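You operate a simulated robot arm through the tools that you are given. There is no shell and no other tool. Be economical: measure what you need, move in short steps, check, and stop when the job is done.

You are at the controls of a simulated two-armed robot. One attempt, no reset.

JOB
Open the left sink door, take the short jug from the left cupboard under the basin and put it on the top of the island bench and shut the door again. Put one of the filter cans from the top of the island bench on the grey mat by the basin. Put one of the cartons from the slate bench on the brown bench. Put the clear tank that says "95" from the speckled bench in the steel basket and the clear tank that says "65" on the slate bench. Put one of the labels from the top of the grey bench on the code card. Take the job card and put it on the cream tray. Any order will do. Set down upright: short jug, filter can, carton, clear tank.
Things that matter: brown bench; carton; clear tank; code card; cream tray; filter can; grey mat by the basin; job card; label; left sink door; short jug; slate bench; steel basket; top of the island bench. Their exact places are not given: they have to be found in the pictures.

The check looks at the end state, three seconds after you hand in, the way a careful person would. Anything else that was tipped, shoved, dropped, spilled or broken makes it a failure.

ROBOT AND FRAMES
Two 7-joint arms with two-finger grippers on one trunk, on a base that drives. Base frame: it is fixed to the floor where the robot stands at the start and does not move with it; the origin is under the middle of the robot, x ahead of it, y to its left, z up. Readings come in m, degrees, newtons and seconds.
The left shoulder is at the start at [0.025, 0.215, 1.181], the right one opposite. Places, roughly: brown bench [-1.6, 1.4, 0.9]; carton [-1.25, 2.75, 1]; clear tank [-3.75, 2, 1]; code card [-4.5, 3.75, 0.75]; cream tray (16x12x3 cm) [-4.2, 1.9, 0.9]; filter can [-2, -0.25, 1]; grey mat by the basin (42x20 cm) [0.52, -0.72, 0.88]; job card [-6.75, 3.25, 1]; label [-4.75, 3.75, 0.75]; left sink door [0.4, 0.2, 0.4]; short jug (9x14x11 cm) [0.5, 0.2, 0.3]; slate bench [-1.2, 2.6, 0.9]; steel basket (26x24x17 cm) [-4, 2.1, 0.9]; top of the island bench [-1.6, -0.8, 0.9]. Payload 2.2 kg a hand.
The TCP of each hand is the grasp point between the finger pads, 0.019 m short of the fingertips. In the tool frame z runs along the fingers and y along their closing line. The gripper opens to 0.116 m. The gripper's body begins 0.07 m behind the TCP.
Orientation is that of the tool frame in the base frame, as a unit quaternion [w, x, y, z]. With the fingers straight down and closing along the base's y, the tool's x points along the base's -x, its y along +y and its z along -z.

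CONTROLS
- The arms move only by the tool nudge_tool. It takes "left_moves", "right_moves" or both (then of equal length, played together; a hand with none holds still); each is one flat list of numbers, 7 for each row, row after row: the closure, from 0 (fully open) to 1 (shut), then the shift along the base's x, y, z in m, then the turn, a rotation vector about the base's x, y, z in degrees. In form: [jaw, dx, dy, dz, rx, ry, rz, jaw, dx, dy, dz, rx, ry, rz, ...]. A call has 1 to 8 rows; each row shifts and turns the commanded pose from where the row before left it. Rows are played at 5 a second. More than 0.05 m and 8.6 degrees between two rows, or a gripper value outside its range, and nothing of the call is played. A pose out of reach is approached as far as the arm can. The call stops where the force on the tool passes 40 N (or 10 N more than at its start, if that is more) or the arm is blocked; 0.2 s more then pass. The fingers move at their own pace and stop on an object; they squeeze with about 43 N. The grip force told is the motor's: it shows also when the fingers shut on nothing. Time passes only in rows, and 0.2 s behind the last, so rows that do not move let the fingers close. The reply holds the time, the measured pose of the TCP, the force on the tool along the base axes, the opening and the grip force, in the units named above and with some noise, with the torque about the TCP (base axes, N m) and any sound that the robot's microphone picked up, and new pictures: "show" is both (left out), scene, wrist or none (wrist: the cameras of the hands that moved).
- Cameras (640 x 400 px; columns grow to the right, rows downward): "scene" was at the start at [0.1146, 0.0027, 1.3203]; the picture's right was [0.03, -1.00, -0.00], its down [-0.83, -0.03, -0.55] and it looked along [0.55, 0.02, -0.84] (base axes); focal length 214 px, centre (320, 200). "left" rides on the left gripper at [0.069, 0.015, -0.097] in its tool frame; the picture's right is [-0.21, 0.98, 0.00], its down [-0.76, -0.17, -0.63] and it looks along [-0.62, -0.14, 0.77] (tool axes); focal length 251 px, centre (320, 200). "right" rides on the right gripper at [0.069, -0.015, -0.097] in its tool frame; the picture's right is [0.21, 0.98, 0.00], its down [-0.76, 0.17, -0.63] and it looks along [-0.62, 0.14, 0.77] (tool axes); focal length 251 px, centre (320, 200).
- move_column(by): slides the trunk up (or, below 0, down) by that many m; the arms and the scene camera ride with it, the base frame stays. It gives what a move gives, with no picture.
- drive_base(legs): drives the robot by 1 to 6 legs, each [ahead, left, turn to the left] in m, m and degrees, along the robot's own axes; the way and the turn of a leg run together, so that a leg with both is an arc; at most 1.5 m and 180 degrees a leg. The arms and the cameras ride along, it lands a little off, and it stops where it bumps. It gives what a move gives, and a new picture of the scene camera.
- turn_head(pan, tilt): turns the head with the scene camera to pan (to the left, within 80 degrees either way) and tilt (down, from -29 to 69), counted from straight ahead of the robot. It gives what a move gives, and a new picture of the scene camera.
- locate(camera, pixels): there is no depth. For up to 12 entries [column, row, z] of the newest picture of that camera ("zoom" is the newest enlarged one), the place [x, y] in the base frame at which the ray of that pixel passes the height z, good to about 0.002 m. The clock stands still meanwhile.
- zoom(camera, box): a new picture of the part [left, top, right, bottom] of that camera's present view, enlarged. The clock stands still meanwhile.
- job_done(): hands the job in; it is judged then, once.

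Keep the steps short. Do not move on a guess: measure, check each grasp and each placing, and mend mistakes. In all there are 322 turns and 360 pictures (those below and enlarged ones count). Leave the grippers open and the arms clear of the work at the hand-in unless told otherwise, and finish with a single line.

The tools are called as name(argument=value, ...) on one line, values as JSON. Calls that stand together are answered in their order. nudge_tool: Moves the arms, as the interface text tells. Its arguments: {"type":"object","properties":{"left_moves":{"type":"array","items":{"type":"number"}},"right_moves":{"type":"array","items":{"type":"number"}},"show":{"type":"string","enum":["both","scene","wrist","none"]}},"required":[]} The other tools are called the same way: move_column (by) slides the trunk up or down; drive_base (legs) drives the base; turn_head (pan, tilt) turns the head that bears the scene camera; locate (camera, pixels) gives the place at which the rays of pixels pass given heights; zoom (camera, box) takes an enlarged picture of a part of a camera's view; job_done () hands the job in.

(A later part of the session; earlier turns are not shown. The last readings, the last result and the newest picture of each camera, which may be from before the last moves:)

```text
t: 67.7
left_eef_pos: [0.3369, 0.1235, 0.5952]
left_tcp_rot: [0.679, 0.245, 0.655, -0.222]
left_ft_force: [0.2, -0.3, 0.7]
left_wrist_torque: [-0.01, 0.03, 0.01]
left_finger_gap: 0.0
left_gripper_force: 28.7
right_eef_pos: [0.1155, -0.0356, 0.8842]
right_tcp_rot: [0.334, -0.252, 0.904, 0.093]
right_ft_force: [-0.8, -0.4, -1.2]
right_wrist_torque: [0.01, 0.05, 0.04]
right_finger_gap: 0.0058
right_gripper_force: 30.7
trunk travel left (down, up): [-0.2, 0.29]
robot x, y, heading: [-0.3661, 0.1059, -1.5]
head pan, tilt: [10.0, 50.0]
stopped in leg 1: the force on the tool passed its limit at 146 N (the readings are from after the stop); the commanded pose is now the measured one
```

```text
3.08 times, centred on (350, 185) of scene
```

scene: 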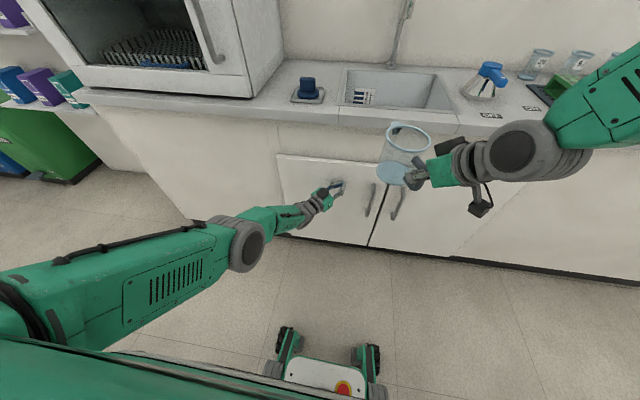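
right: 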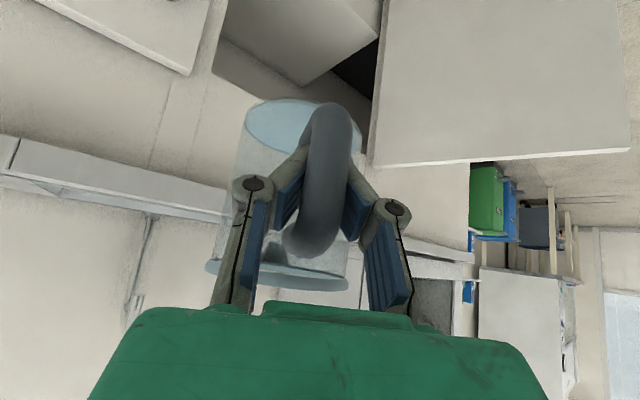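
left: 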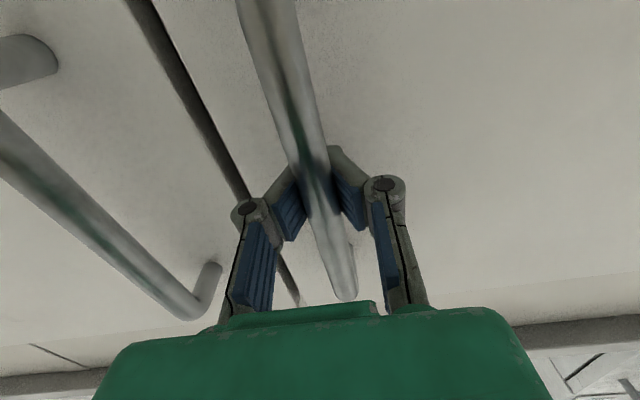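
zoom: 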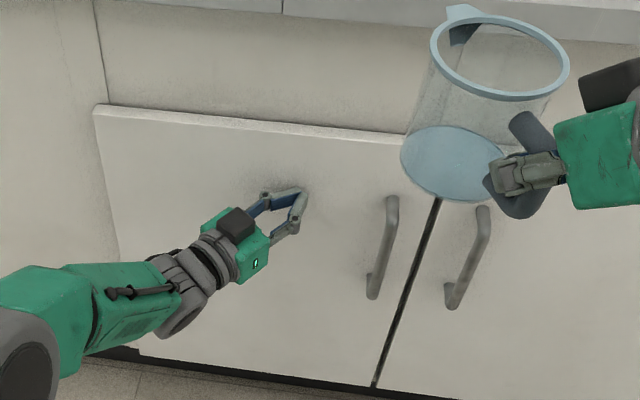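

The door is shut. Back off; then raise the trunk and tuck the left arm.

drive_base(legs=[[-0.25, 0, 0]])

move_column(by=0.2)

nudge_tool(left_moves=[0, -0.03, 0.025, 0.03, 0, 0, 5, 0, -0.03, 0.025, 0.03, 0, 0, 5, 0, -0.03, 0.025, 0.03, 0, 0, 5, 0, -0.03, 0.025, 0.03, 0, 0, 5, 0, -0.03, 0.025, 0.03, 0, 0, 5, 0, -0.03, 0.025, 0.03, 0, 0, 5, 0, -0.02, 0.02, 0.04, 0, 0, 5, 0, 0.0, 0.02, 0.04, 0, 0, 5], show="scene")

```text
t: 69.5
left_eef_pos: [0.0857, 0.1311, 0.5963]
left_tcp_rot: [0.68, 0.244, 0.656, -0.221]
left_ft_force: [0.1, 0.7, 0.1]
left_wrist_torque: [0.04, 0.0, -0.03]
left_finger_gap: 0.0
left_gripper_force: 28.5
right_eef_pos: [-0.1329, -0.028, 0.8848]
right_tcp_rot: [0.334, -0.253, 0.903, 0.091]
right_ft_force: [-0.1, -0.5, -1.5]
right_wrist_torque: [-0.04, 0.04, -0.03]
right_finger_gap: 0.0062
right_gripper_force: 30.7
trunk travel left (down, up): [-0.2, 0.29]
robot x, y, heading: [-0.6163, 0.1131, -0.9]
head pan, tilt: [10.0, 50.0]
```

scene: 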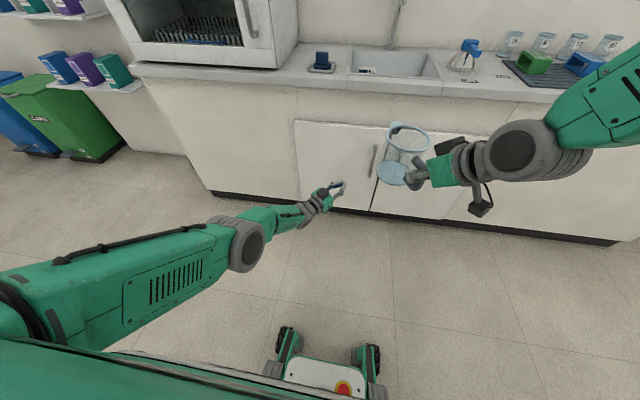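

```text
t: 71.7
left_eef_pos: [0.087, 0.1311, 0.7955]
left_tcp_rot: [0.681, 0.245, 0.654, -0.221]
left_ft_force: [0.2, -0.2, -0.8]
left_wrist_torque: [0.0, -0.02, -0.01]
left_finger_gap: 0.0001
left_gripper_force: 29.1
right_eef_pos: [-0.134, -0.0286, 1.0851]
right_tcp_rot: [0.335, -0.252, 0.903, 0.091]
right_ft_force: [0.1, 0.4, -0.3]
right_wrist_torque: [-0.03, 0.04, 0.01]
right_finger_gap: 0.006
right_gripper_force: 31.2
trunk travel left (down, up): [-0.4, 0.09]
robot x, y, heading: [-0.6145, 0.1123, -1.1]
head pan, tilt: [10.0, 50.0]
```

```text
t: 73.5
left_eef_pos: [-0.1154, 0.3237, 1.0586]
left_tcp_rot: [0.715, 0.005, 0.699, 0.026]
left_ft_force: [-0.3, 0.5, -0.4]
left_wrist_torque: [0.01, -0.01, 0.03]
left_finger_gap: 0.116
left_gripper_force: 0.0
right_eef_pos: [-0.1363, -0.0267, 1.087]
right_tcp_rot: [0.335, -0.253, 0.903, 0.091]
right_ft_force: [0.4, 0.1, -2.6]
right_wrist_torque: [-0.03, 0.01, -0.01]
right_finger_gap: 0.0059
right_gripper_force: 30.4
trunk travel left (down, up): [-0.4, 0.09]
robot x, y, heading: [-0.6144, 0.1175, -1.4]
head pan, tilt: [10.0, 50.0]
```

scene: 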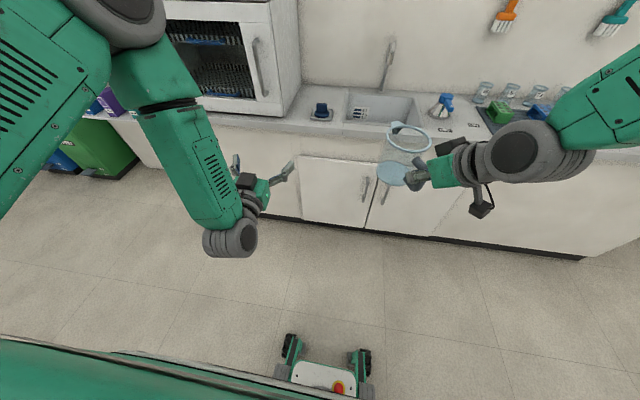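

Look to the right and left to see what's around before turning.

turn_head(pan=-80, tilt=35)

turn_head(pan=80, tilt=25)

```text
t: 75.1
left_eef_pos: [-0.115, 0.3216, 1.0586]
left_tcp_rot: [0.715, 0.007, 0.698, 0.026]
left_ft_force: [-0.2, 0.1, -1.4]
left_wrist_torque: [0.0, 0.0, -0.01]
left_finger_gap: 0.1161
left_gripper_force: 0.1
right_eef_pos: [-0.1346, -0.0283, 1.086]
right_tcp_rot: [0.336, -0.254, 0.902, 0.092]
right_ft_force: [-0.6, 0.8, -0.6]
right_wrist_torque: [-0.01, 0.03, 0.0]
right_finger_gap: 0.0057
right_gripper_force: 30.4
trunk travel left (down, up): [-0.4, 0.09]
robot x, y, heading: [-0.616, 0.1137, -1.5]
head pan, tilt: [-80.0, 35.0]
```

scene: 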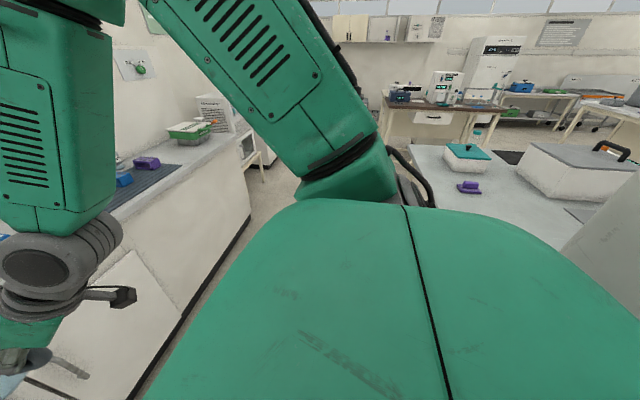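

```text
t: 77.6
left_eef_pos: [-0.1138, 0.3231, 1.058]
left_tcp_rot: [0.715, 0.007, 0.698, 0.026]
left_ft_force: [0.2, 0.0, 0.5]
left_wrist_torque: [-0.01, 0.02, -0.02]
left_finger_gap: 0.1158
left_gripper_force: 0.0
right_eef_pos: [-0.1355, -0.028, 1.0866]
right_tcp_rot: [0.335, -0.253, 0.903, 0.091]
right_ft_force: [-0.7, -1.0, -1.5]
right_wrist_torque: [-0.03, 0.03, 0.02]
right_finger_gap: 0.0059
right_gripper_force: 29.9
trunk travel left (down, up): [-0.4, 0.09]
robot x, y, heading: [-0.615, 0.1161, -1.3]
head pan, tilt: [80.0, 25.0]
```

scene: 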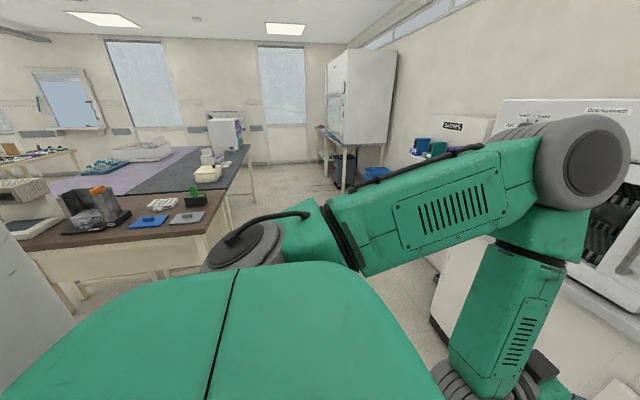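

Turn left 90° (free on that side), then look toward the island.

drive_base(legs=[[0, 0.1, 90]])

turn_head(pan=80, tilt=30)

```text
t: 81.8
left_eef_pos: [-0.8878, 0.6782, 1.0585]
left_tcp_rot: [0.486, -0.491, 0.496, 0.526]
left_ft_force: [-0.2, -0.3, 0.8]
left_wrist_torque: [-0.01, 0.01, -0.03]
left_finger_gap: 0.116
left_gripper_force: 0.0
right_eef_pos: [-0.5377, 0.6586, 1.086]
right_tcp_rot: [-0.172, 0.818, -0.458, -0.302]
right_ft_force: [-0.1, 0.7, -1.1]
right_wrist_torque: [-0.03, -0.01, -0.01]
right_finger_gap: 0.006
right_gripper_force: 30.4
trunk travel left (down, up): [-0.4, 0.09]
robot x, y, heading: [-0.6764, 0.177, 89.2]
head pan, tilt: [80.0, 25.0]
```

scene: 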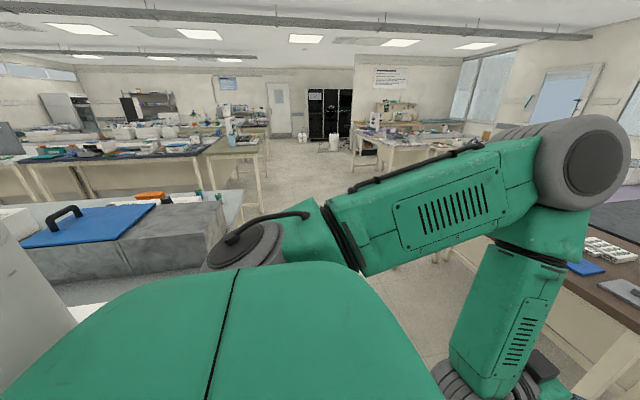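

```text
t: 82.5
left_eef_pos: [-0.8886, 0.6746, 1.0603]
left_tcp_rot: [0.486, -0.491, 0.495, 0.527]
left_ft_force: [0.1, -1.0, -0.2]
left_wrist_torque: [0.04, 0.0, 0.0]
left_finger_gap: 0.116
left_gripper_force: 0.0
right_eef_pos: [-0.5391, 0.6548, 1.0864]
right_tcp_rot: [-0.173, 0.818, -0.456, -0.303]
right_ft_force: [-0.6, 0.7, -1.9]
right_wrist_torque: [-0.04, -0.01, 0.01]
right_finger_gap: 0.006
right_gripper_force: 30.4
trunk travel left (down, up): [-0.4, 0.09]
robot x, y, heading: [-0.6743, 0.1792, 88.9]
head pan, tilt: [80.0, 30.0]
```

scene: 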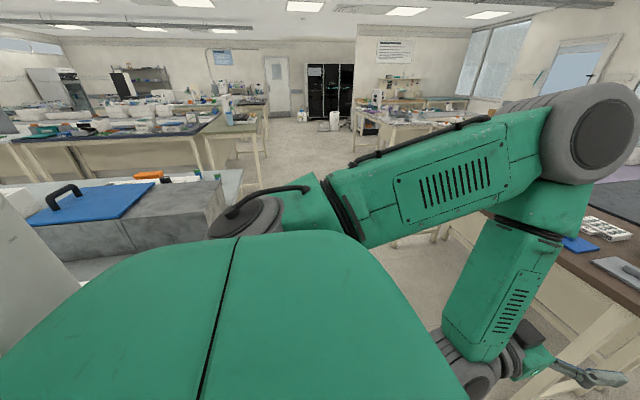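

locate(camera="scene", pixels=[[215, 205, 0.9], [240, 172, 0.9], [85, 283, 0.9], [130, 245, 0.9], [175, 185, 0.9], [150, 175, 0.95], [30, 222, 1.05]])

zoom(camera="scene", box=[0, 70, 280, 260])

```text
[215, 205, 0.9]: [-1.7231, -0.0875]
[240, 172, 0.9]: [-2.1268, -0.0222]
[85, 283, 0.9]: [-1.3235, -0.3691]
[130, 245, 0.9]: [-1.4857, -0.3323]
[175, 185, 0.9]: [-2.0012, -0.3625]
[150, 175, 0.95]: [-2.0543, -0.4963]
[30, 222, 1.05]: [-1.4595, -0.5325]
```

```text
2.11 times, centred on (140, 165) of scene
```

zoom: 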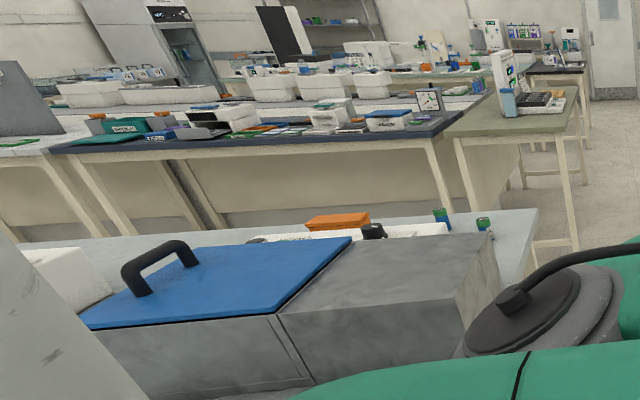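

turn_head(pan=30, tilt=35)

```text
t: 83.7
left_eef_pos: [-0.8898, 0.6736, 1.0592]
left_tcp_rot: [0.487, -0.49, 0.496, 0.526]
left_ft_force: [0.5, 0.5, -0.1]
left_wrist_torque: [-0.02, 0.03, 0.0]
left_finger_gap: 0.1161
left_gripper_force: 0.0
right_eef_pos: [-0.5401, 0.656, 1.0866]
right_tcp_rot: [-0.172, 0.819, -0.455, -0.304]
right_ft_force: [0.8, 1.0, -0.2]
right_wrist_torque: [-0.06, -0.01, 0.01]
right_finger_gap: 0.006
right_gripper_force: 30.6
trunk travel left (down, up): [-0.4, 0.09]
robot x, y, heading: [-0.6758, 0.1794, 89.0]
head pan, tilt: [30.0, 35.0]
```

scene: 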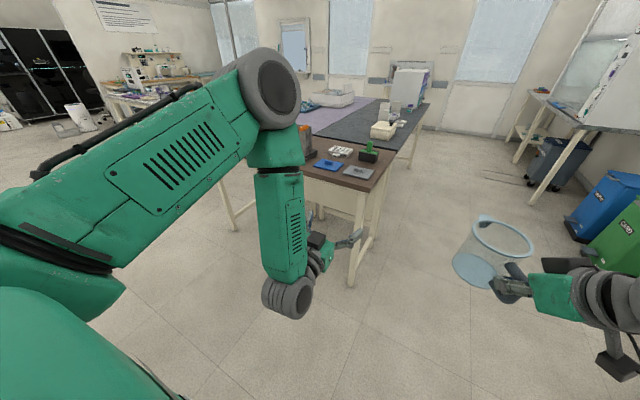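

locate(camera="scene", pixels=[[372, 191, 0.9], [310, 172, 0.9], [396, 148, 0.9], [345, 138, 0.9], [410, 140, 0.9], [420, 104, 0.9], [383, 128, 0.95], [328, 166, 0.9], [357, 173, 0.9], [300, 125, 0.9]])

zoom(camera="scene", box=[280, 50, 460, 200])

```text
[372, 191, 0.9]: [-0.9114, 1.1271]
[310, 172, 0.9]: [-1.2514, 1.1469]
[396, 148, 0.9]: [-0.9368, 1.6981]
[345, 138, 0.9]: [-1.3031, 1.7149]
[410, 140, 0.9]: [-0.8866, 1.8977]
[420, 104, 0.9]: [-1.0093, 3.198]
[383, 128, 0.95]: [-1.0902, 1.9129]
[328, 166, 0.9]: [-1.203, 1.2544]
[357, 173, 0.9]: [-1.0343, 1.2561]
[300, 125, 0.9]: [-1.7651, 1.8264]
```

```text
2.67 times, centred on (370, 125) of scene
```

zoom: 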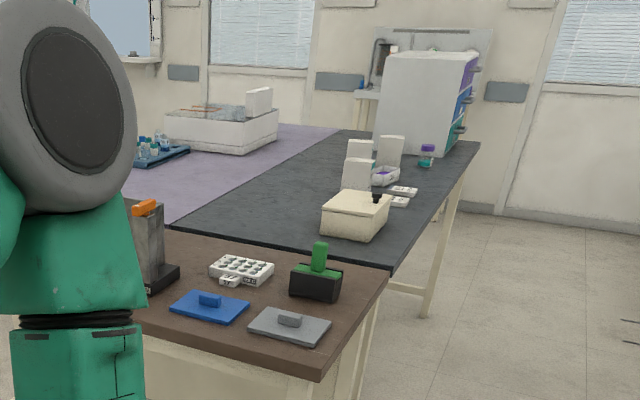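

Brown bench front edge at y≈1.13, x −0.9 eastwards; slate bench behind it with white cartons. Now go +y 0.25 and turn to face −x.

move_column(by=0.08)

drive_base(legs=[[0.25, 0, 0], [0, 0, 90]])

turn_head(pan=40, tilt=30)

```text
t: 84.8
left_eef_pos: [-0.8892, 0.6743, 1.139]
left_tcp_rot: [0.487, -0.49, 0.497, 0.526]
left_ft_force: [-0.7, -0.7, 0.0]
left_wrist_torque: [0.01, -0.01, 0.02]
left_finger_gap: 0.116
left_gripper_force: 0.1
right_eef_pos: [-0.5391, 0.6556, 1.1676]
right_tcp_rot: [-0.172, 0.819, -0.456, -0.303]
right_ft_force: [0.1, -0.2, -0.4]
right_wrist_torque: [-0.02, -0.01, -0.06]
right_finger_gap: 0.0057
right_gripper_force: 30.2
trunk travel left (down, up): [-0.48, 0.01]
robot x, y, heading: [-0.6786, 0.1808, 88.9]
head pan, tilt: [30.0, 35.0]
```

```text
t: 90.5
left_eef_pos: [-1.171, 0.2203, 1.1409]
left_tcp_rot: [-0.024, -0.698, 0.007, 0.716]
left_ft_force: [-0.1, 1.0, 0.8]
left_wrist_torque: [-0.01, -0.02, 0.01]
left_finger_gap: 0.1161
left_gripper_force: 0.0
right_eef_pos: [-1.1497, 0.569, 1.1675]
right_tcp_rot: [0.091, 0.903, 0.252, -0.337]
right_ft_force: [0.0, 0.1, -0.4]
right_wrist_torque: [-0.01, -0.05, -0.02]
right_finger_gap: 0.0062
right_gripper_force: 30.8
trunk travel left (down, up): [-0.48, 0.01]
robot x, y, heading: [-0.6729, 0.4268, 178.4]
head pan, tilt: [30.0, 35.0]
```

scene: 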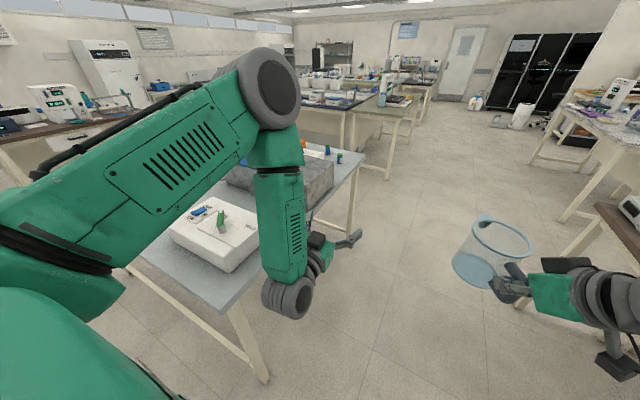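

```text
t: 91.2
left_eef_pos: [-1.168, 0.2191, 1.1411]
left_tcp_rot: [-0.025, -0.696, 0.007, 0.717]
left_ft_force: [0.0, 0.8, 0.2]
left_wrist_torque: [-0.01, 0.06, 0.0]
left_finger_gap: 0.1158
left_gripper_force: 0.0
right_eef_pos: [-1.1454, 0.5697, 1.1694]
right_tcp_rot: [0.09, 0.902, 0.252, -0.339]
right_ft_force: [0.5, -0.3, -0.8]
right_wrist_torque: [0.01, 0.0, 0.02]
right_finger_gap: 0.006
right_gripper_force: 30.9
trunk travel left (down, up): [-0.48, 0.01]
robot x, y, heading: [-0.6721, 0.4238, 178.6]
head pan, tilt: [40.0, 30.0]
```

scene: 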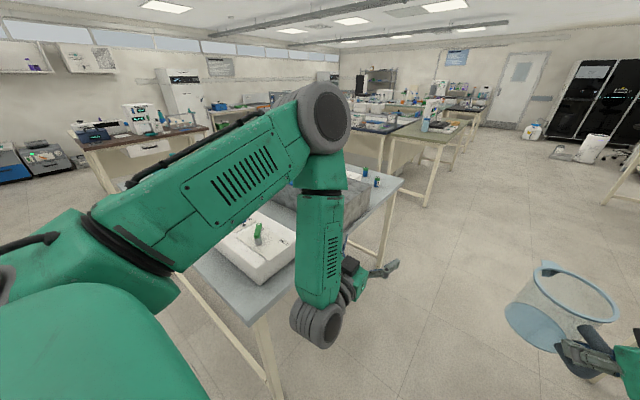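

locate(camera="scene", pixels=[[263, 318, 0.9], [402, 183, 0.9], [198, 262, 0.9], [350, 235, 0.9], [364, 178, 0.9], [377, 187, 0.9], [280, 280, 0.9], [370, 205, 0.9]])

zoom(camera="scene", box=[190, 130, 430, 330])

```text
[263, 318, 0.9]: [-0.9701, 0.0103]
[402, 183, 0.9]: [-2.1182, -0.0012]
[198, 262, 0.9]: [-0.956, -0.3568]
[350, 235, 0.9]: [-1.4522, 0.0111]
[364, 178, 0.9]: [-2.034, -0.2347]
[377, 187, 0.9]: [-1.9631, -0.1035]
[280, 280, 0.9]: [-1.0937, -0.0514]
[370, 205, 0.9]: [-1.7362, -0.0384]
```

```text
2.00 times, centred on (310, 230) of scene
```

zoom: 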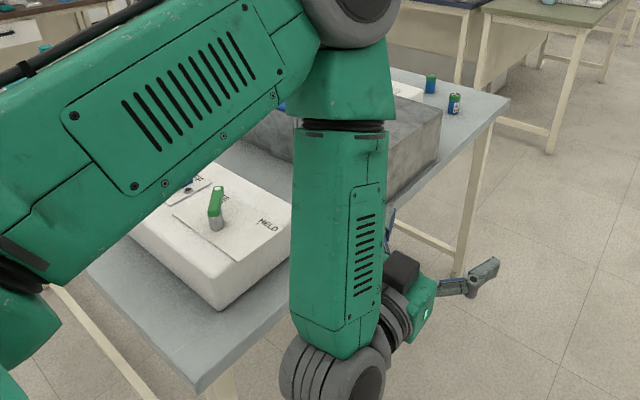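

Island spans x −0.95…−2.12, edge at y≈0.01; filter cans at (−2.03,−0.235) and (−1.96,−0.10). Drive along the aisle to x≈−1.85 and turn to face the island.

drive_base(legs=[[1.15, -0.18, 0], [0, 0, 90]])

turn_head(pan=0, tilt=45)

```text
t: 100.9
left_eef_pos: [-1.608, 0.1442, 1.1411]
left_tcp_rot: [0.523, 0.499, 0.485, -0.492]
left_ft_force: [-0.4, 0.0, -0.3]
left_wrist_torque: [0.0, 0.01, -0.01]
left_finger_gap: 0.1161
left_gripper_force: 0.1
right_eef_pos: [-1.9565, 0.1697, 1.1686]
right_tcp_rot: [0.303, 0.462, 0.815, -0.176]
right_ft_force: [0.5, -0.2, -0.5]
right_wrist_torque: [0.04, -0.01, -0.01]
right_finger_gap: 0.0058
right_gripper_force: 30.7
trunk travel left (down, up): [-0.48, 0.01]
robot x, y, heading: [-1.8121, 0.639, -91.8]
head pan, tilt: [40.0, 30.0]
```

scene: 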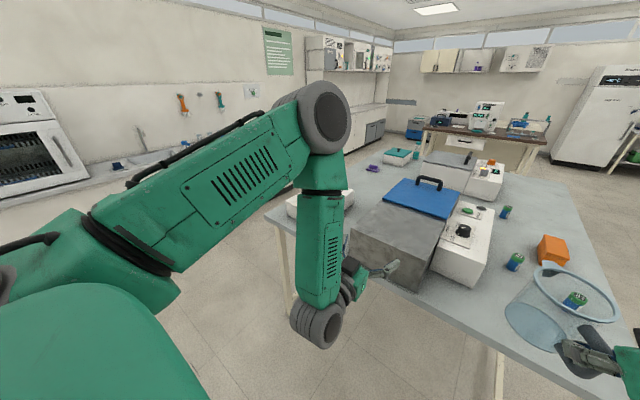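

```text
t: 102.0
left_eef_pos: [-1.6073, 0.1467, 1.1429]
left_tcp_rot: [0.524, 0.498, 0.485, -0.492]
left_ft_force: [-0.1, -0.6, 0.4]
left_wrist_torque: [0.0, -0.01, 0.01]
left_finger_gap: 0.1158
left_gripper_force: 0.0
right_eef_pos: [-1.9578, 0.1718, 1.1704]
right_tcp_rot: [0.303, 0.463, 0.814, -0.177]
right_ft_force: [0.9, -0.6, -0.8]
right_wrist_torque: [0.0, 0.01, 0.0]
right_finger_gap: 0.006
right_gripper_force: 30.6
trunk travel left (down, up): [-0.48, 0.01]
robot x, y, heading: [-1.8098, 0.6401, -91.9]
head pan, tilt: [0.0, 45.0]
```

scene: 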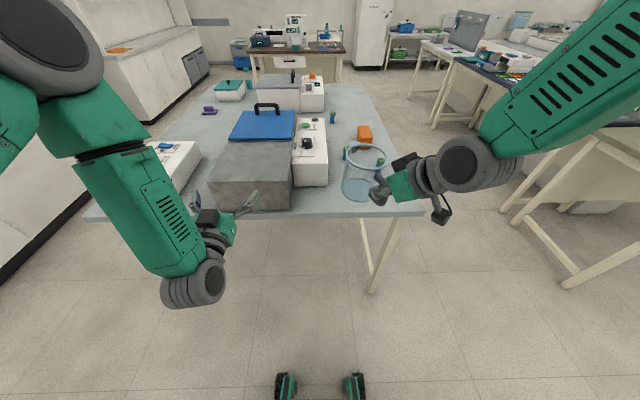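

zoom(camera="scene", box=[270, 90, 430, 220])

locate(camera="scene", pixels=[[333, 123, 0.9], [292, 209, 0.9], [328, 186, 0.9], [423, 212, 0.9], [388, 135, 0.9], [345, 158, 0.9], [365, 140, 0.9]])

```text
3.08 times, centred on (350, 155) of scene
```

zoom: 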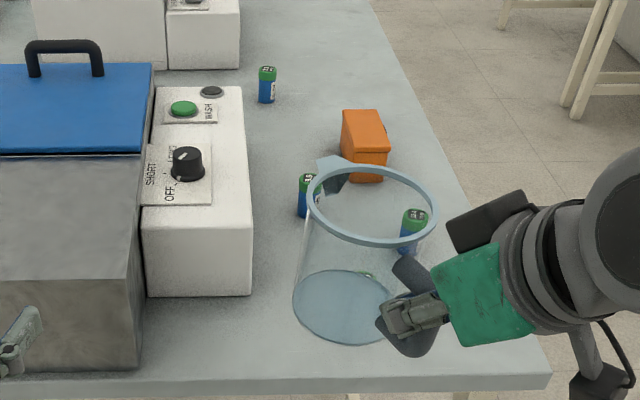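

```text
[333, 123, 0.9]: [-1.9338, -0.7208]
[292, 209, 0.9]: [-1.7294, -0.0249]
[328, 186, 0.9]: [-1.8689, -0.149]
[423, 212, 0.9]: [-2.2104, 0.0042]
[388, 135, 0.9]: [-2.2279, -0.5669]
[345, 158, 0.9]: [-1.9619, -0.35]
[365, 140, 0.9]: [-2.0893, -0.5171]
```

zoom(camera="right", box=[0, 0, 640, 400])

zoom(camera="left", box=[0, 0, 640, 400])

```text
1.00 times, centred on (320, 200) of right (not enlarged: the box is as wide or as high as the picture)
```

zoom: 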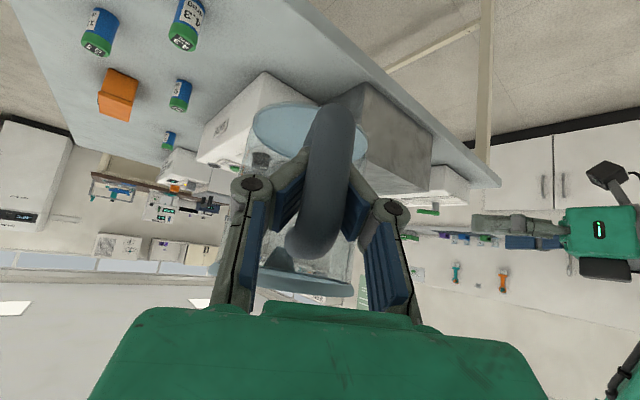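

```text
1.00 times, centred on (320, 200) of left (not enlarged: the box is as wide or as high as the picture)
```

zoom: 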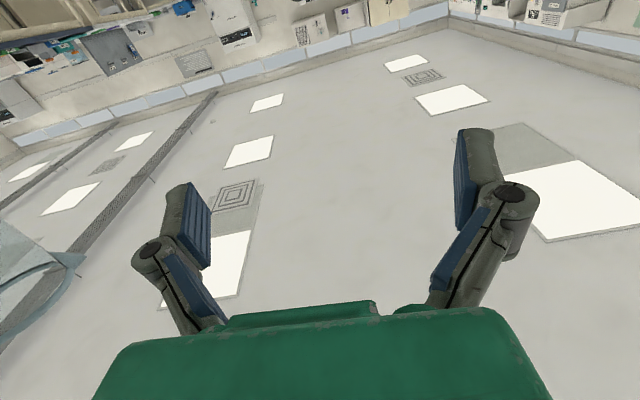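

zoom(camera="right", box=[0, 0, 400, 220])

```text
1.60 times, centred on (200, 110) of right
```

zoom: 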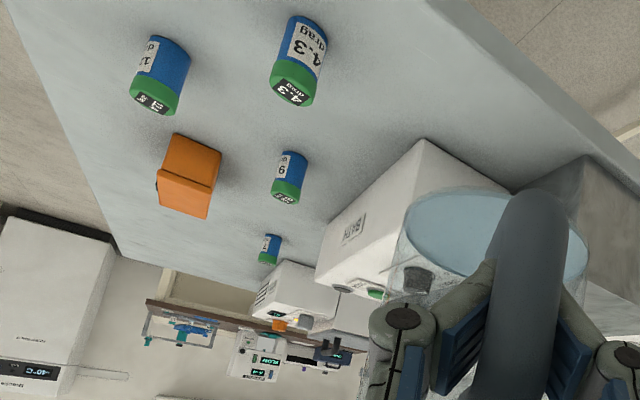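

locate(camera="zoom", pixels=[[306, 30, 0.9], [165, 47, 0.9], [290, 158, 0.9], [270, 240, 0.9], [436, 140, 0.9], [510, 190, 0.9], [306, 30, 0.87], [165, 47, 0.87], [290, 158, 0.87], [505, 40, 0.9]])

```text
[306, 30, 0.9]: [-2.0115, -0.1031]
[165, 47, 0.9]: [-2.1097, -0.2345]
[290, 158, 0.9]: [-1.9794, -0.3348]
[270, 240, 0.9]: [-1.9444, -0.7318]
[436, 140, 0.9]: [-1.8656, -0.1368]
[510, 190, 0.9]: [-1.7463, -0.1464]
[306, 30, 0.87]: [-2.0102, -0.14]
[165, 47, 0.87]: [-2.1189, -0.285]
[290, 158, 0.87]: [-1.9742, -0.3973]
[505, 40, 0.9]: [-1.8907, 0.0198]
```

Four cans: C (−2.005,−0.105), B (−2.11,−0.235), A (−1.975,−0.335), D (−1.94,−0.73). I'll set the jug at about (−1.91,−0.058), the free spot. Move there high first.

nudge_tool(right_moves=[1, 0.007, -0.033, -0.02, 0, 0, 0, 1, 0.007, -0.033, -0.02, 0, 0, 0, 1, 0.007, -0.033, -0.02, 0, 0, 0, 1, 0.007, -0.033, -0.02, 0, 0, 0, 1, 0.007, -0.033, -0.02, 0, 0, 0], show="both")

zoom(camera="scene", box=[270, 90, 430, 220])

```text
t: 103.2
left_eef_pos: [-1.6071, 0.1458, 1.1425]
left_tcp_rot: [0.523, 0.499, 0.485, -0.492]
left_ft_force: [0.4, -0.2, 0.2]
left_wrist_torque: [-0.02, -0.01, -0.01]
left_finger_gap: 0.1159
left_gripper_force: 0.1
right_eef_pos: [-1.9212, 0.0064, 1.0687]
right_tcp_rot: [0.303, 0.464, 0.814, -0.177]
right_ft_force: [-0.2, -0.5, -1.0]
right_wrist_torque: [0.02, 0.03, 0.03]
right_finger_gap: 0.006
right_gripper_force: 30.2
trunk travel left (down, up): [-0.48, 0.01]
robot x, y, heading: [-1.81, 0.641, -92.0]
head pan, tilt: [0.0, 45.0]
```

scene: 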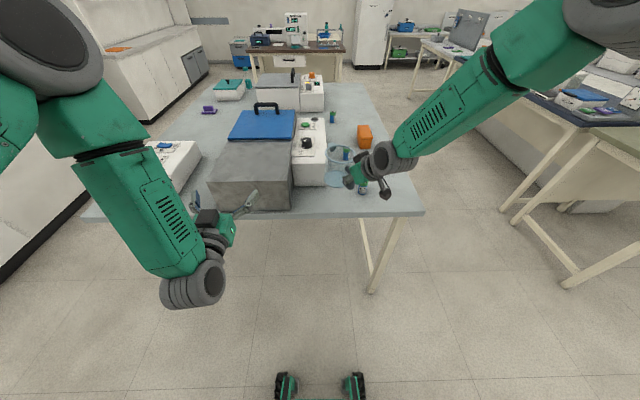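
right: 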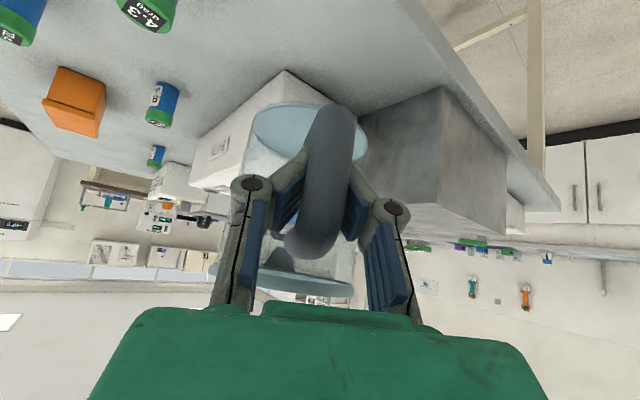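

```text
3.08 times, centred on (350, 155) of scene
```

zoom: 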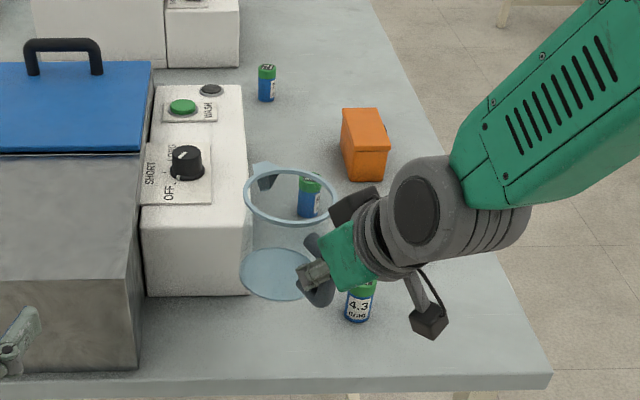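

locate(camera="zoom", pixels=[[278, 274, 1.0], [278, 274, 1.005], [291, 197, 1.11], [243, 270, 1.0], [312, 285, 1.0], [245, 295, 0.9], [360, 320, 0.9], [547, 378, 0.9], [200, 378, 0.9]])

```text
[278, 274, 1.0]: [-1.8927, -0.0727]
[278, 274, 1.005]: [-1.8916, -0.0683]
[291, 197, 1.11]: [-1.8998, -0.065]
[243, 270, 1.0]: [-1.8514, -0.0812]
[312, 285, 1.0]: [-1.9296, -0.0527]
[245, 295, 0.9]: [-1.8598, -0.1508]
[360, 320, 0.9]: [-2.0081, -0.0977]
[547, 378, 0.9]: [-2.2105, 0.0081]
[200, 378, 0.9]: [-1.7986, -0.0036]
```

Jug centre (−1.895,−0.068), upright. Shift (−0.013,+0.008) and lower 0.09.

nudge_tool(right_moves=[1, -0.007, 0.004, -0.025, 0, 0, 0, 1, -0.006, 0.004, -0.025, 0, 0, 0, 1, 0, 0, -0.025, 0, 0, 0, 1, 0, 0, -0.01, 0, 0, 0], show="scene")

zoom(camera="scene", box=[270, 110, 430, 240])

```text
t: 104.2
left_eef_pos: [-1.6093, 0.1479, 1.1426]
left_tcp_rot: [0.524, 0.498, 0.486, -0.492]
left_ft_force: [0.1, 0.0, -0.3]
left_wrist_torque: [-0.02, 0.01, 0.02]
left_finger_gap: 0.1161
left_gripper_force: 0.0
right_eef_pos: [-1.9342, 0.0155, 0.9846]
right_tcp_rot: [0.303, 0.462, 0.814, -0.178]
right_ft_force: [-0.2, -0.3, -1.2]
right_wrist_torque: [0.02, 0.02, 0.03]
right_finger_gap: 0.0059
right_gripper_force: 29.9
trunk travel left (down, up): [-0.48, 0.01]
robot x, y, heading: [-1.8141, 0.639, -91.9]
head pan, tilt: [0.0, 45.0]
```

scene: 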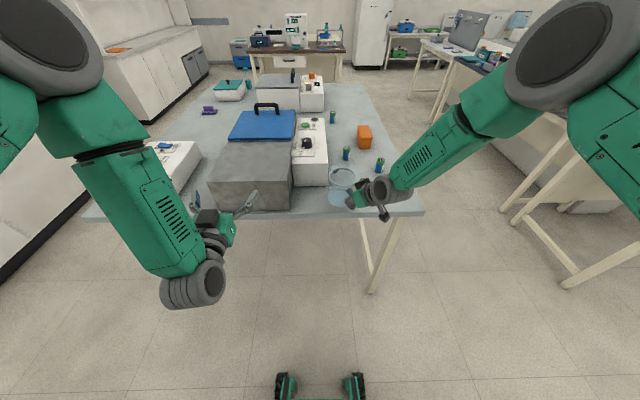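

```text
3.08 times, centred on (350, 175) of scene
```

zoom: 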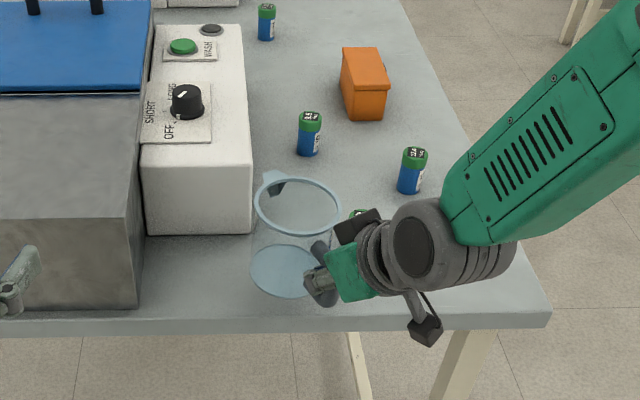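

Lower in small steps until contact.

nudge_tool(right_moves=[1, 0, 0, -0.008, 0, 0, 0, 1, 0, 0, -0.005, 0, 0, 0], show="none")

nudge_tool(right_moves=[1, 0, 0, -0.004, 0, 0, 0], show="none")

nudge_tool(right_moves=[1, 0, 0, -0.003, 0, 0, 0], show="wrist")

```text
t: 104.8
left_eef_pos: [-1.6076, 0.1463, 1.1419]
left_tcp_rot: [0.523, 0.498, 0.485, -0.492]
left_ft_force: [-0.7, 0.5, -0.4]
left_wrist_torque: [0.0, 0.01, 0.0]
left_finger_gap: 0.116
left_gripper_force: 0.0
right_eef_pos: [-1.9352, 0.0147, 0.972]
right_tcp_rot: [0.303, 0.462, 0.815, -0.177]
right_ft_force: [0.8, 0.4, -1.0]
right_wrist_torque: [0.04, 0.05, 0.01]
right_finger_gap: 0.006
right_gripper_force: 29.8
trunk travel left (down, up): [-0.48, 0.01]
robot x, y, heading: [-1.8141, 0.6391, -92.1]
head pan, tilt: [0.0, 45.0]
```

```text
t: 105.2
left_eef_pos: [-1.6077, 0.1478, 1.1424]
left_tcp_rot: [0.523, 0.498, 0.486, -0.492]
left_ft_force: [-0.3, -0.1, -1.3]
left_wrist_torque: [0.01, 0.04, 0.01]
left_finger_gap: 0.1161
left_gripper_force: 0.1
right_eef_pos: [-1.9346, 0.0139, 0.9683]
right_tcp_rot: [0.303, 0.461, 0.815, -0.178]
right_ft_force: [-0.2, -0.4, -0.5]
right_wrist_torque: [0.05, 0.0, 0.0]
right_finger_gap: 0.0059
right_gripper_force: 30.1
trunk travel left (down, up): [-0.48, 0.01]
robot x, y, heading: [-1.8119, 0.6419, -92.0]
head pan, tilt: [0.0, 45.0]
```

```text
t: 105.6
left_eef_pos: [-1.6082, 0.1477, 1.1425]
left_tcp_rot: [0.523, 0.499, 0.485, -0.493]
left_ft_force: [-0.1, -0.5, 0.1]
left_wrist_torque: [0.01, 0.02, -0.02]
left_finger_gap: 0.1161
left_gripper_force: 0.0
right_eef_pos: [-1.9349, 0.016, 0.9642]
right_tcp_rot: [0.304, 0.462, 0.814, -0.178]
right_ft_force: [-0.2, -0.2, -2.3]
right_wrist_torque: [0.04, 0.03, 0.0]
right_finger_gap: 0.0062
right_gripper_force: 30.6
trunk travel left (down, up): [-0.48, 0.01]
robot x, y, heading: [-1.8105, 0.643, -91.7]
head pan, tilt: [0.0, 45.0]
```

right: 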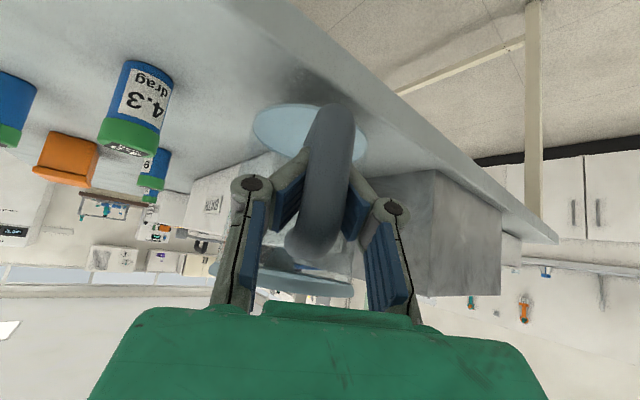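

nudge_tool(right_moves=[1, 0, 0, -0.004, 0, 0, 0], show="none")

nudge_tool(right_moves=[1, 0, 0, -0.004, 0, 0, 0], show="none")

nudge_tool(right_moves=[1, 0, 0, -0.004, 0, 0, 0], show="none")

```text
t: 106.0
left_eef_pos: [-1.6077, 0.1463, 1.1424]
left_tcp_rot: [0.524, 0.498, 0.485, -0.492]
left_ft_force: [-0.3, 0.1, 1.0]
left_wrist_torque: [0.04, -0.02, 0.0]
left_finger_gap: 0.1159
left_gripper_force: 0.0
right_eef_pos: [-1.9345, 0.0162, 0.9601]
right_tcp_rot: [0.304, 0.461, 0.815, -0.177]
right_ft_force: [-0.5, 0.0, -2.1]
right_wrist_torque: [0.02, 0.01, 0.01]
right_finger_gap: 0.0061
right_gripper_force: 30.1
trunk travel left (down, up): [-0.48, 0.01]
robot x, y, heading: [-1.8077, 0.6415, -91.6]
head pan, tilt: [0.0, 45.0]
```

```text
t: 106.4
left_eef_pos: [-1.6065, 0.1477, 1.1427]
left_tcp_rot: [0.523, 0.498, 0.486, -0.492]
left_ft_force: [0.9, 0.7, 0.2]
left_wrist_torque: [0.01, 0.0, -0.01]
left_finger_gap: 0.1159
left_gripper_force: 0.1
right_eef_pos: [-1.9355, 0.0156, 0.9574]
right_tcp_rot: [0.303, 0.462, 0.814, -0.177]
right_ft_force: [0.3, 0.0, -1.0]
right_wrist_torque: [-0.02, 0.02, -0.01]
right_finger_gap: 0.0059
right_gripper_force: 30.2
trunk travel left (down, up): [-0.48, 0.01]
robot x, y, heading: [-1.8105, 0.6442, -91.8]
head pan, tilt: [0.0, 45.0]
```

```text
t: 106.8
left_eef_pos: [-1.6074, 0.1479, 1.1409]
left_tcp_rot: [0.523, 0.499, 0.485, -0.493]
left_ft_force: [-0.4, 0.1, 0.1]
left_wrist_torque: [0.03, -0.02, 0.04]
left_finger_gap: 0.116
left_gripper_force: 0.0
right_eef_pos: [-1.9352, 0.0156, 0.9528]
right_tcp_rot: [0.302, 0.462, 0.814, -0.177]
right_ft_force: [-0.1, -1.1, -1.2]
right_wrist_torque: [0.04, 0.04, 0.01]
right_finger_gap: 0.006
right_gripper_force: 29.7
trunk travel left (down, up): [-0.48, 0.01]
robot x, y, heading: [-1.8164, 0.643, -92.0]
head pan, tilt: [0.0, 45.0]
```

zoom(camera="right", box=[180, 30, 500, 230])

```text
2.00 times, centred on (340, 130) of right
```

zoom: 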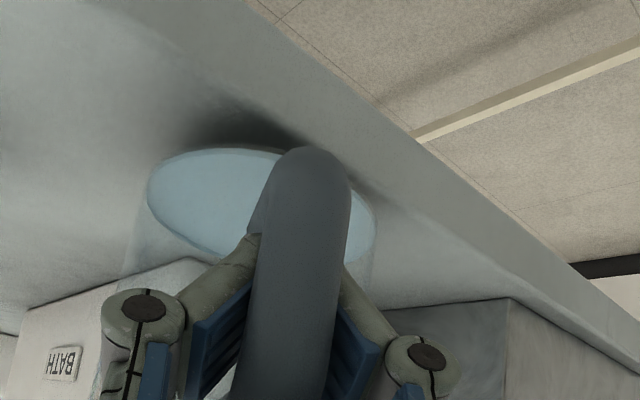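

nudge_tool(right_moves=[1, 0, -0.006, -0.003, 0, 0, 0], show="none")

nudge_tool(right_moves=[1, 0, 0, -0.003, 0, 0, 0], show="none")

nudge_tool(right_moves=[1, 0, 0, -0.003, 0, 0, 0], show="wrist")

```text
t: 107.2
left_eef_pos: [-1.6071, 0.1474, 1.1424]
left_tcp_rot: [0.523, 0.499, 0.485, -0.493]
left_ft_force: [0.2, 0.4, -0.4]
left_wrist_torque: [0.0, -0.01, -0.04]
left_finger_gap: 0.116
left_gripper_force: 0.1
right_eef_pos: [-1.9361, 0.0093, 0.9505]
right_tcp_rot: [0.303, 0.462, 0.815, -0.177]
right_ft_force: [-0.1, 1.0, -0.8]
right_wrist_torque: [0.02, -0.01, -0.01]
right_finger_gap: 0.0058
right_gripper_force: 30.2
trunk travel left (down, up): [-0.48, 0.01]
robot x, y, heading: [-1.8093, 0.6396, -91.8]
head pan, tilt: [0.0, 45.0]
```

```text
t: 107.6
left_eef_pos: [-1.6075, 0.1473, 1.1434]
left_tcp_rot: [0.523, 0.498, 0.485, -0.493]
left_ft_force: [-0.1, -0.4, -0.2]
left_wrist_torque: [0.0, 0.0, 0.0]
left_finger_gap: 0.1159
left_gripper_force: 0.1
right_eef_pos: [-1.9359, 0.009, 0.9481]
right_tcp_rot: [0.303, 0.462, 0.814, -0.177]
right_ft_force: [0.2, 0.1, -0.9]
right_wrist_torque: [0.01, 0.03, -0.03]
right_finger_gap: 0.0057
right_gripper_force: 30.8
trunk travel left (down, up): [-0.48, 0.01]
robot x, y, heading: [-1.813, 0.6434, -91.9]
head pan, tilt: [0.0, 45.0]
```

```text
t: 108.0
left_eef_pos: [-1.607, 0.1485, 1.1415]
left_tcp_rot: [0.523, 0.498, 0.486, -0.493]
left_ft_force: [-0.1, 0.3, 0.3]
left_wrist_torque: [0.04, -0.01, 0.02]
left_finger_gap: 0.1158
left_gripper_force: 0.0
right_eef_pos: [-1.936, 0.0095, 0.945]
right_tcp_rot: [0.302, 0.462, 0.815, -0.178]
right_ft_force: [-0.2, 0.4, -1.1]
right_wrist_torque: [0.04, 0.04, -0.01]
right_finger_gap: 0.0059
right_gripper_force: 30.2
trunk travel left (down, up): [-0.48, 0.01]
robot x, y, heading: [-1.8107, 0.6409, -91.8]
head pan, tilt: [0.0, 45.0]
```

right: 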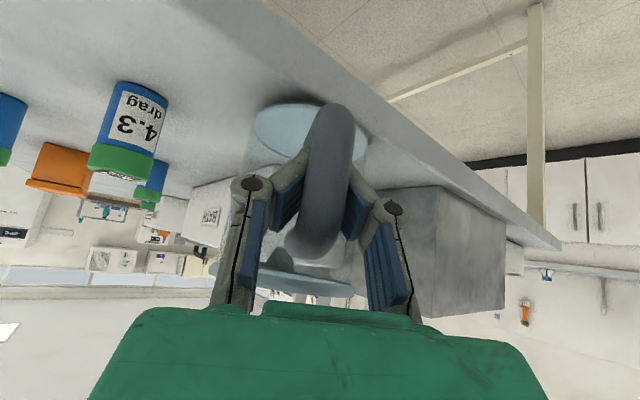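

nudge_tool(right_moves=[1, 0, 0, -0.004, 0, 0, 0], show="none")

nudge_tool(right_moves=[1, 0, 0, -0.003, 0, 0, 0], show="wrist")

```text
t: 108.4
left_eef_pos: [-1.6072, 0.147, 1.1426]
left_tcp_rot: [0.524, 0.498, 0.486, -0.492]
left_ft_force: [-0.3, -0.2, -0.1]
left_wrist_torque: [0.01, 0.05, 0.01]
left_finger_gap: 0.1159
left_gripper_force: 0.1
right_eef_pos: [-1.9358, 0.0094, 0.9391]
right_tcp_rot: [0.303, 0.462, 0.815, -0.177]
right_ft_force: [-0.9, -0.4, -1.5]
right_wrist_torque: [0.01, 0.03, 0.01]
right_finger_gap: 0.0062
right_gripper_force: 30.1
trunk travel left (down, up): [-0.48, 0.01]
robot x, y, heading: [-1.8117, 0.6393, -91.7]
head pan, tilt: [0.0, 45.0]
```

```text
t: 108.8
left_eef_pos: [-1.6075, 0.1485, 1.1435]
left_tcp_rot: [0.523, 0.499, 0.484, -0.493]
left_ft_force: [0.4, 0.4, -0.3]
left_wrist_torque: [0.0, 0.01, -0.03]
left_finger_gap: 0.1162
left_gripper_force: 0.1
right_eef_pos: [-1.9348, 0.0091, 0.9378]
right_tcp_rot: [0.304, 0.462, 0.814, -0.179]
right_ft_force: [-0.3, 0.7, 6.1]
right_wrist_torque: [-0.15, 0.09, -0.06]
right_finger_gap: 0.0062
right_gripper_force: 30.0
trunk travel left (down, up): [-0.48, 0.01]
robot x, y, heading: [-1.8123, 0.6381, -91.7]
head pan, tilt: [0.0, 45.0]
```

right: 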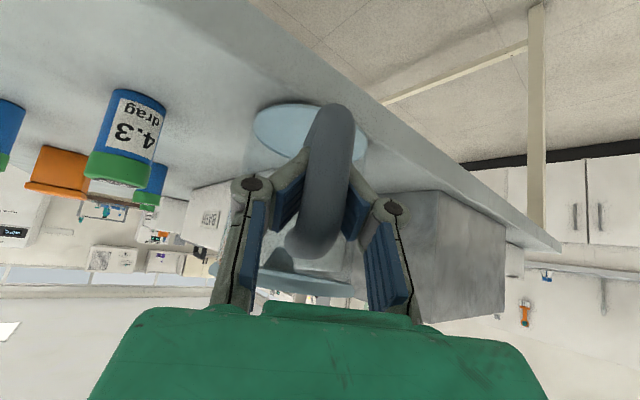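

Contact (Fz 6 N). Open partly, then withdraw back along the tool.

nudge_tool(right_moves=[0.75, 0, 0, 0, 0, 0, 0, 0.6, 0, 0, 0, 0, 0, 0, 0.6, -0.007, 0.011, 0.013, 0, 0, 0, 0.5, -0.013, 0.023, 0.03, 0, 0, 0, 0.5, -0.013, 0.023, 0.03, 0, 0, 0, 0.5, -0.013, 0.023, 0.03, 0, 0, 0], show="both")

zoom(camera="scene", box=[270, 90, 430, 220])

```text
t: 110.2
left_eef_pos: [-1.6088, 0.1481, 1.143]
left_tcp_rot: [0.524, 0.497, 0.485, -0.492]
left_ft_force: [-0.2, -0.2, 1.1]
left_wrist_torque: [0.0, -0.01, 0.01]
left_finger_gap: 0.116
left_gripper_force: 0.1
right_eef_pos: [-1.9811, 0.0902, 1.0417]
right_tcp_rot: [0.303, 0.462, 0.814, -0.178]
right_ft_force: [-0.5, -0.2, 0.4]
right_wrist_torque: [-0.02, 0.04, 0.02]
right_finger_gap: 0.058
right_gripper_force: 0.1
trunk travel left (down, up): [-0.48, 0.01]
robot x, y, heading: [-1.8108, 0.6393, -91.8]
head pan, tilt: [0.0, 45.0]
```

scene: 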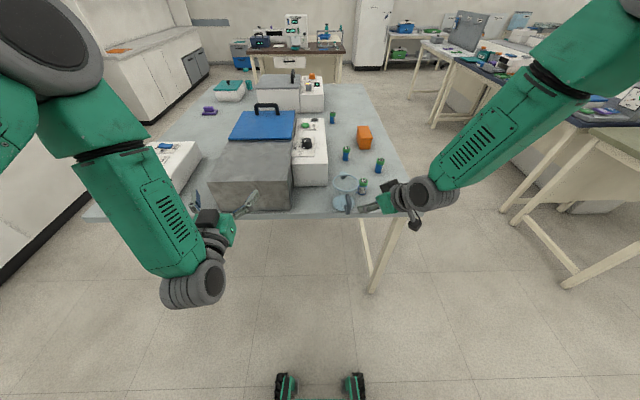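
right: 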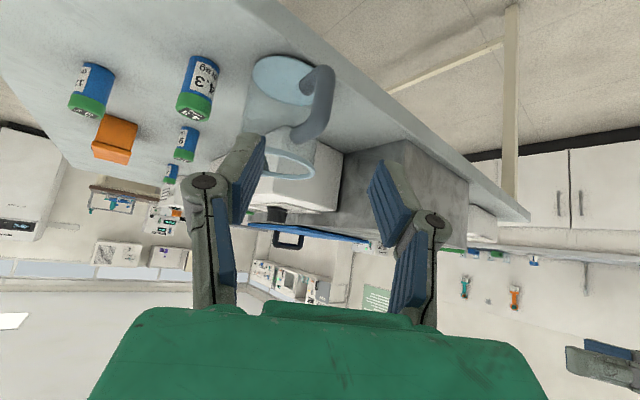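

```text
3.08 times, centred on (350, 155) of scene
```

zoom: 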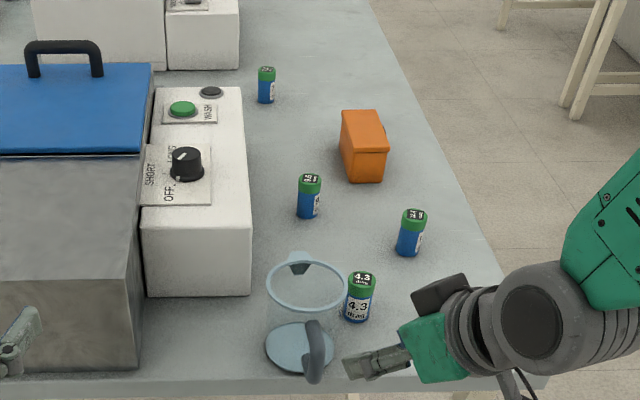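

locate(camera="zoom", pixels=[[299, 348, 0.88], [299, 374, 0.88], [299, 383, 0.88], [306, 285, 0.99], [358, 318, 0.88], [409, 252, 0.88], [308, 214, 0.88], [361, 280, 0.96], [413, 213, 0.96]])

```text
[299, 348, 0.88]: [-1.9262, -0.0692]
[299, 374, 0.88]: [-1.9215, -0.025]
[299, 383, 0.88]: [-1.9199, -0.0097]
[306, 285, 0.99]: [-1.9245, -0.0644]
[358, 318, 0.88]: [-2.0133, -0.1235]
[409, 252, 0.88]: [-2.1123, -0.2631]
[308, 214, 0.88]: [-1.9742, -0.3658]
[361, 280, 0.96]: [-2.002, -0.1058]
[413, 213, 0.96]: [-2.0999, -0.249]
```

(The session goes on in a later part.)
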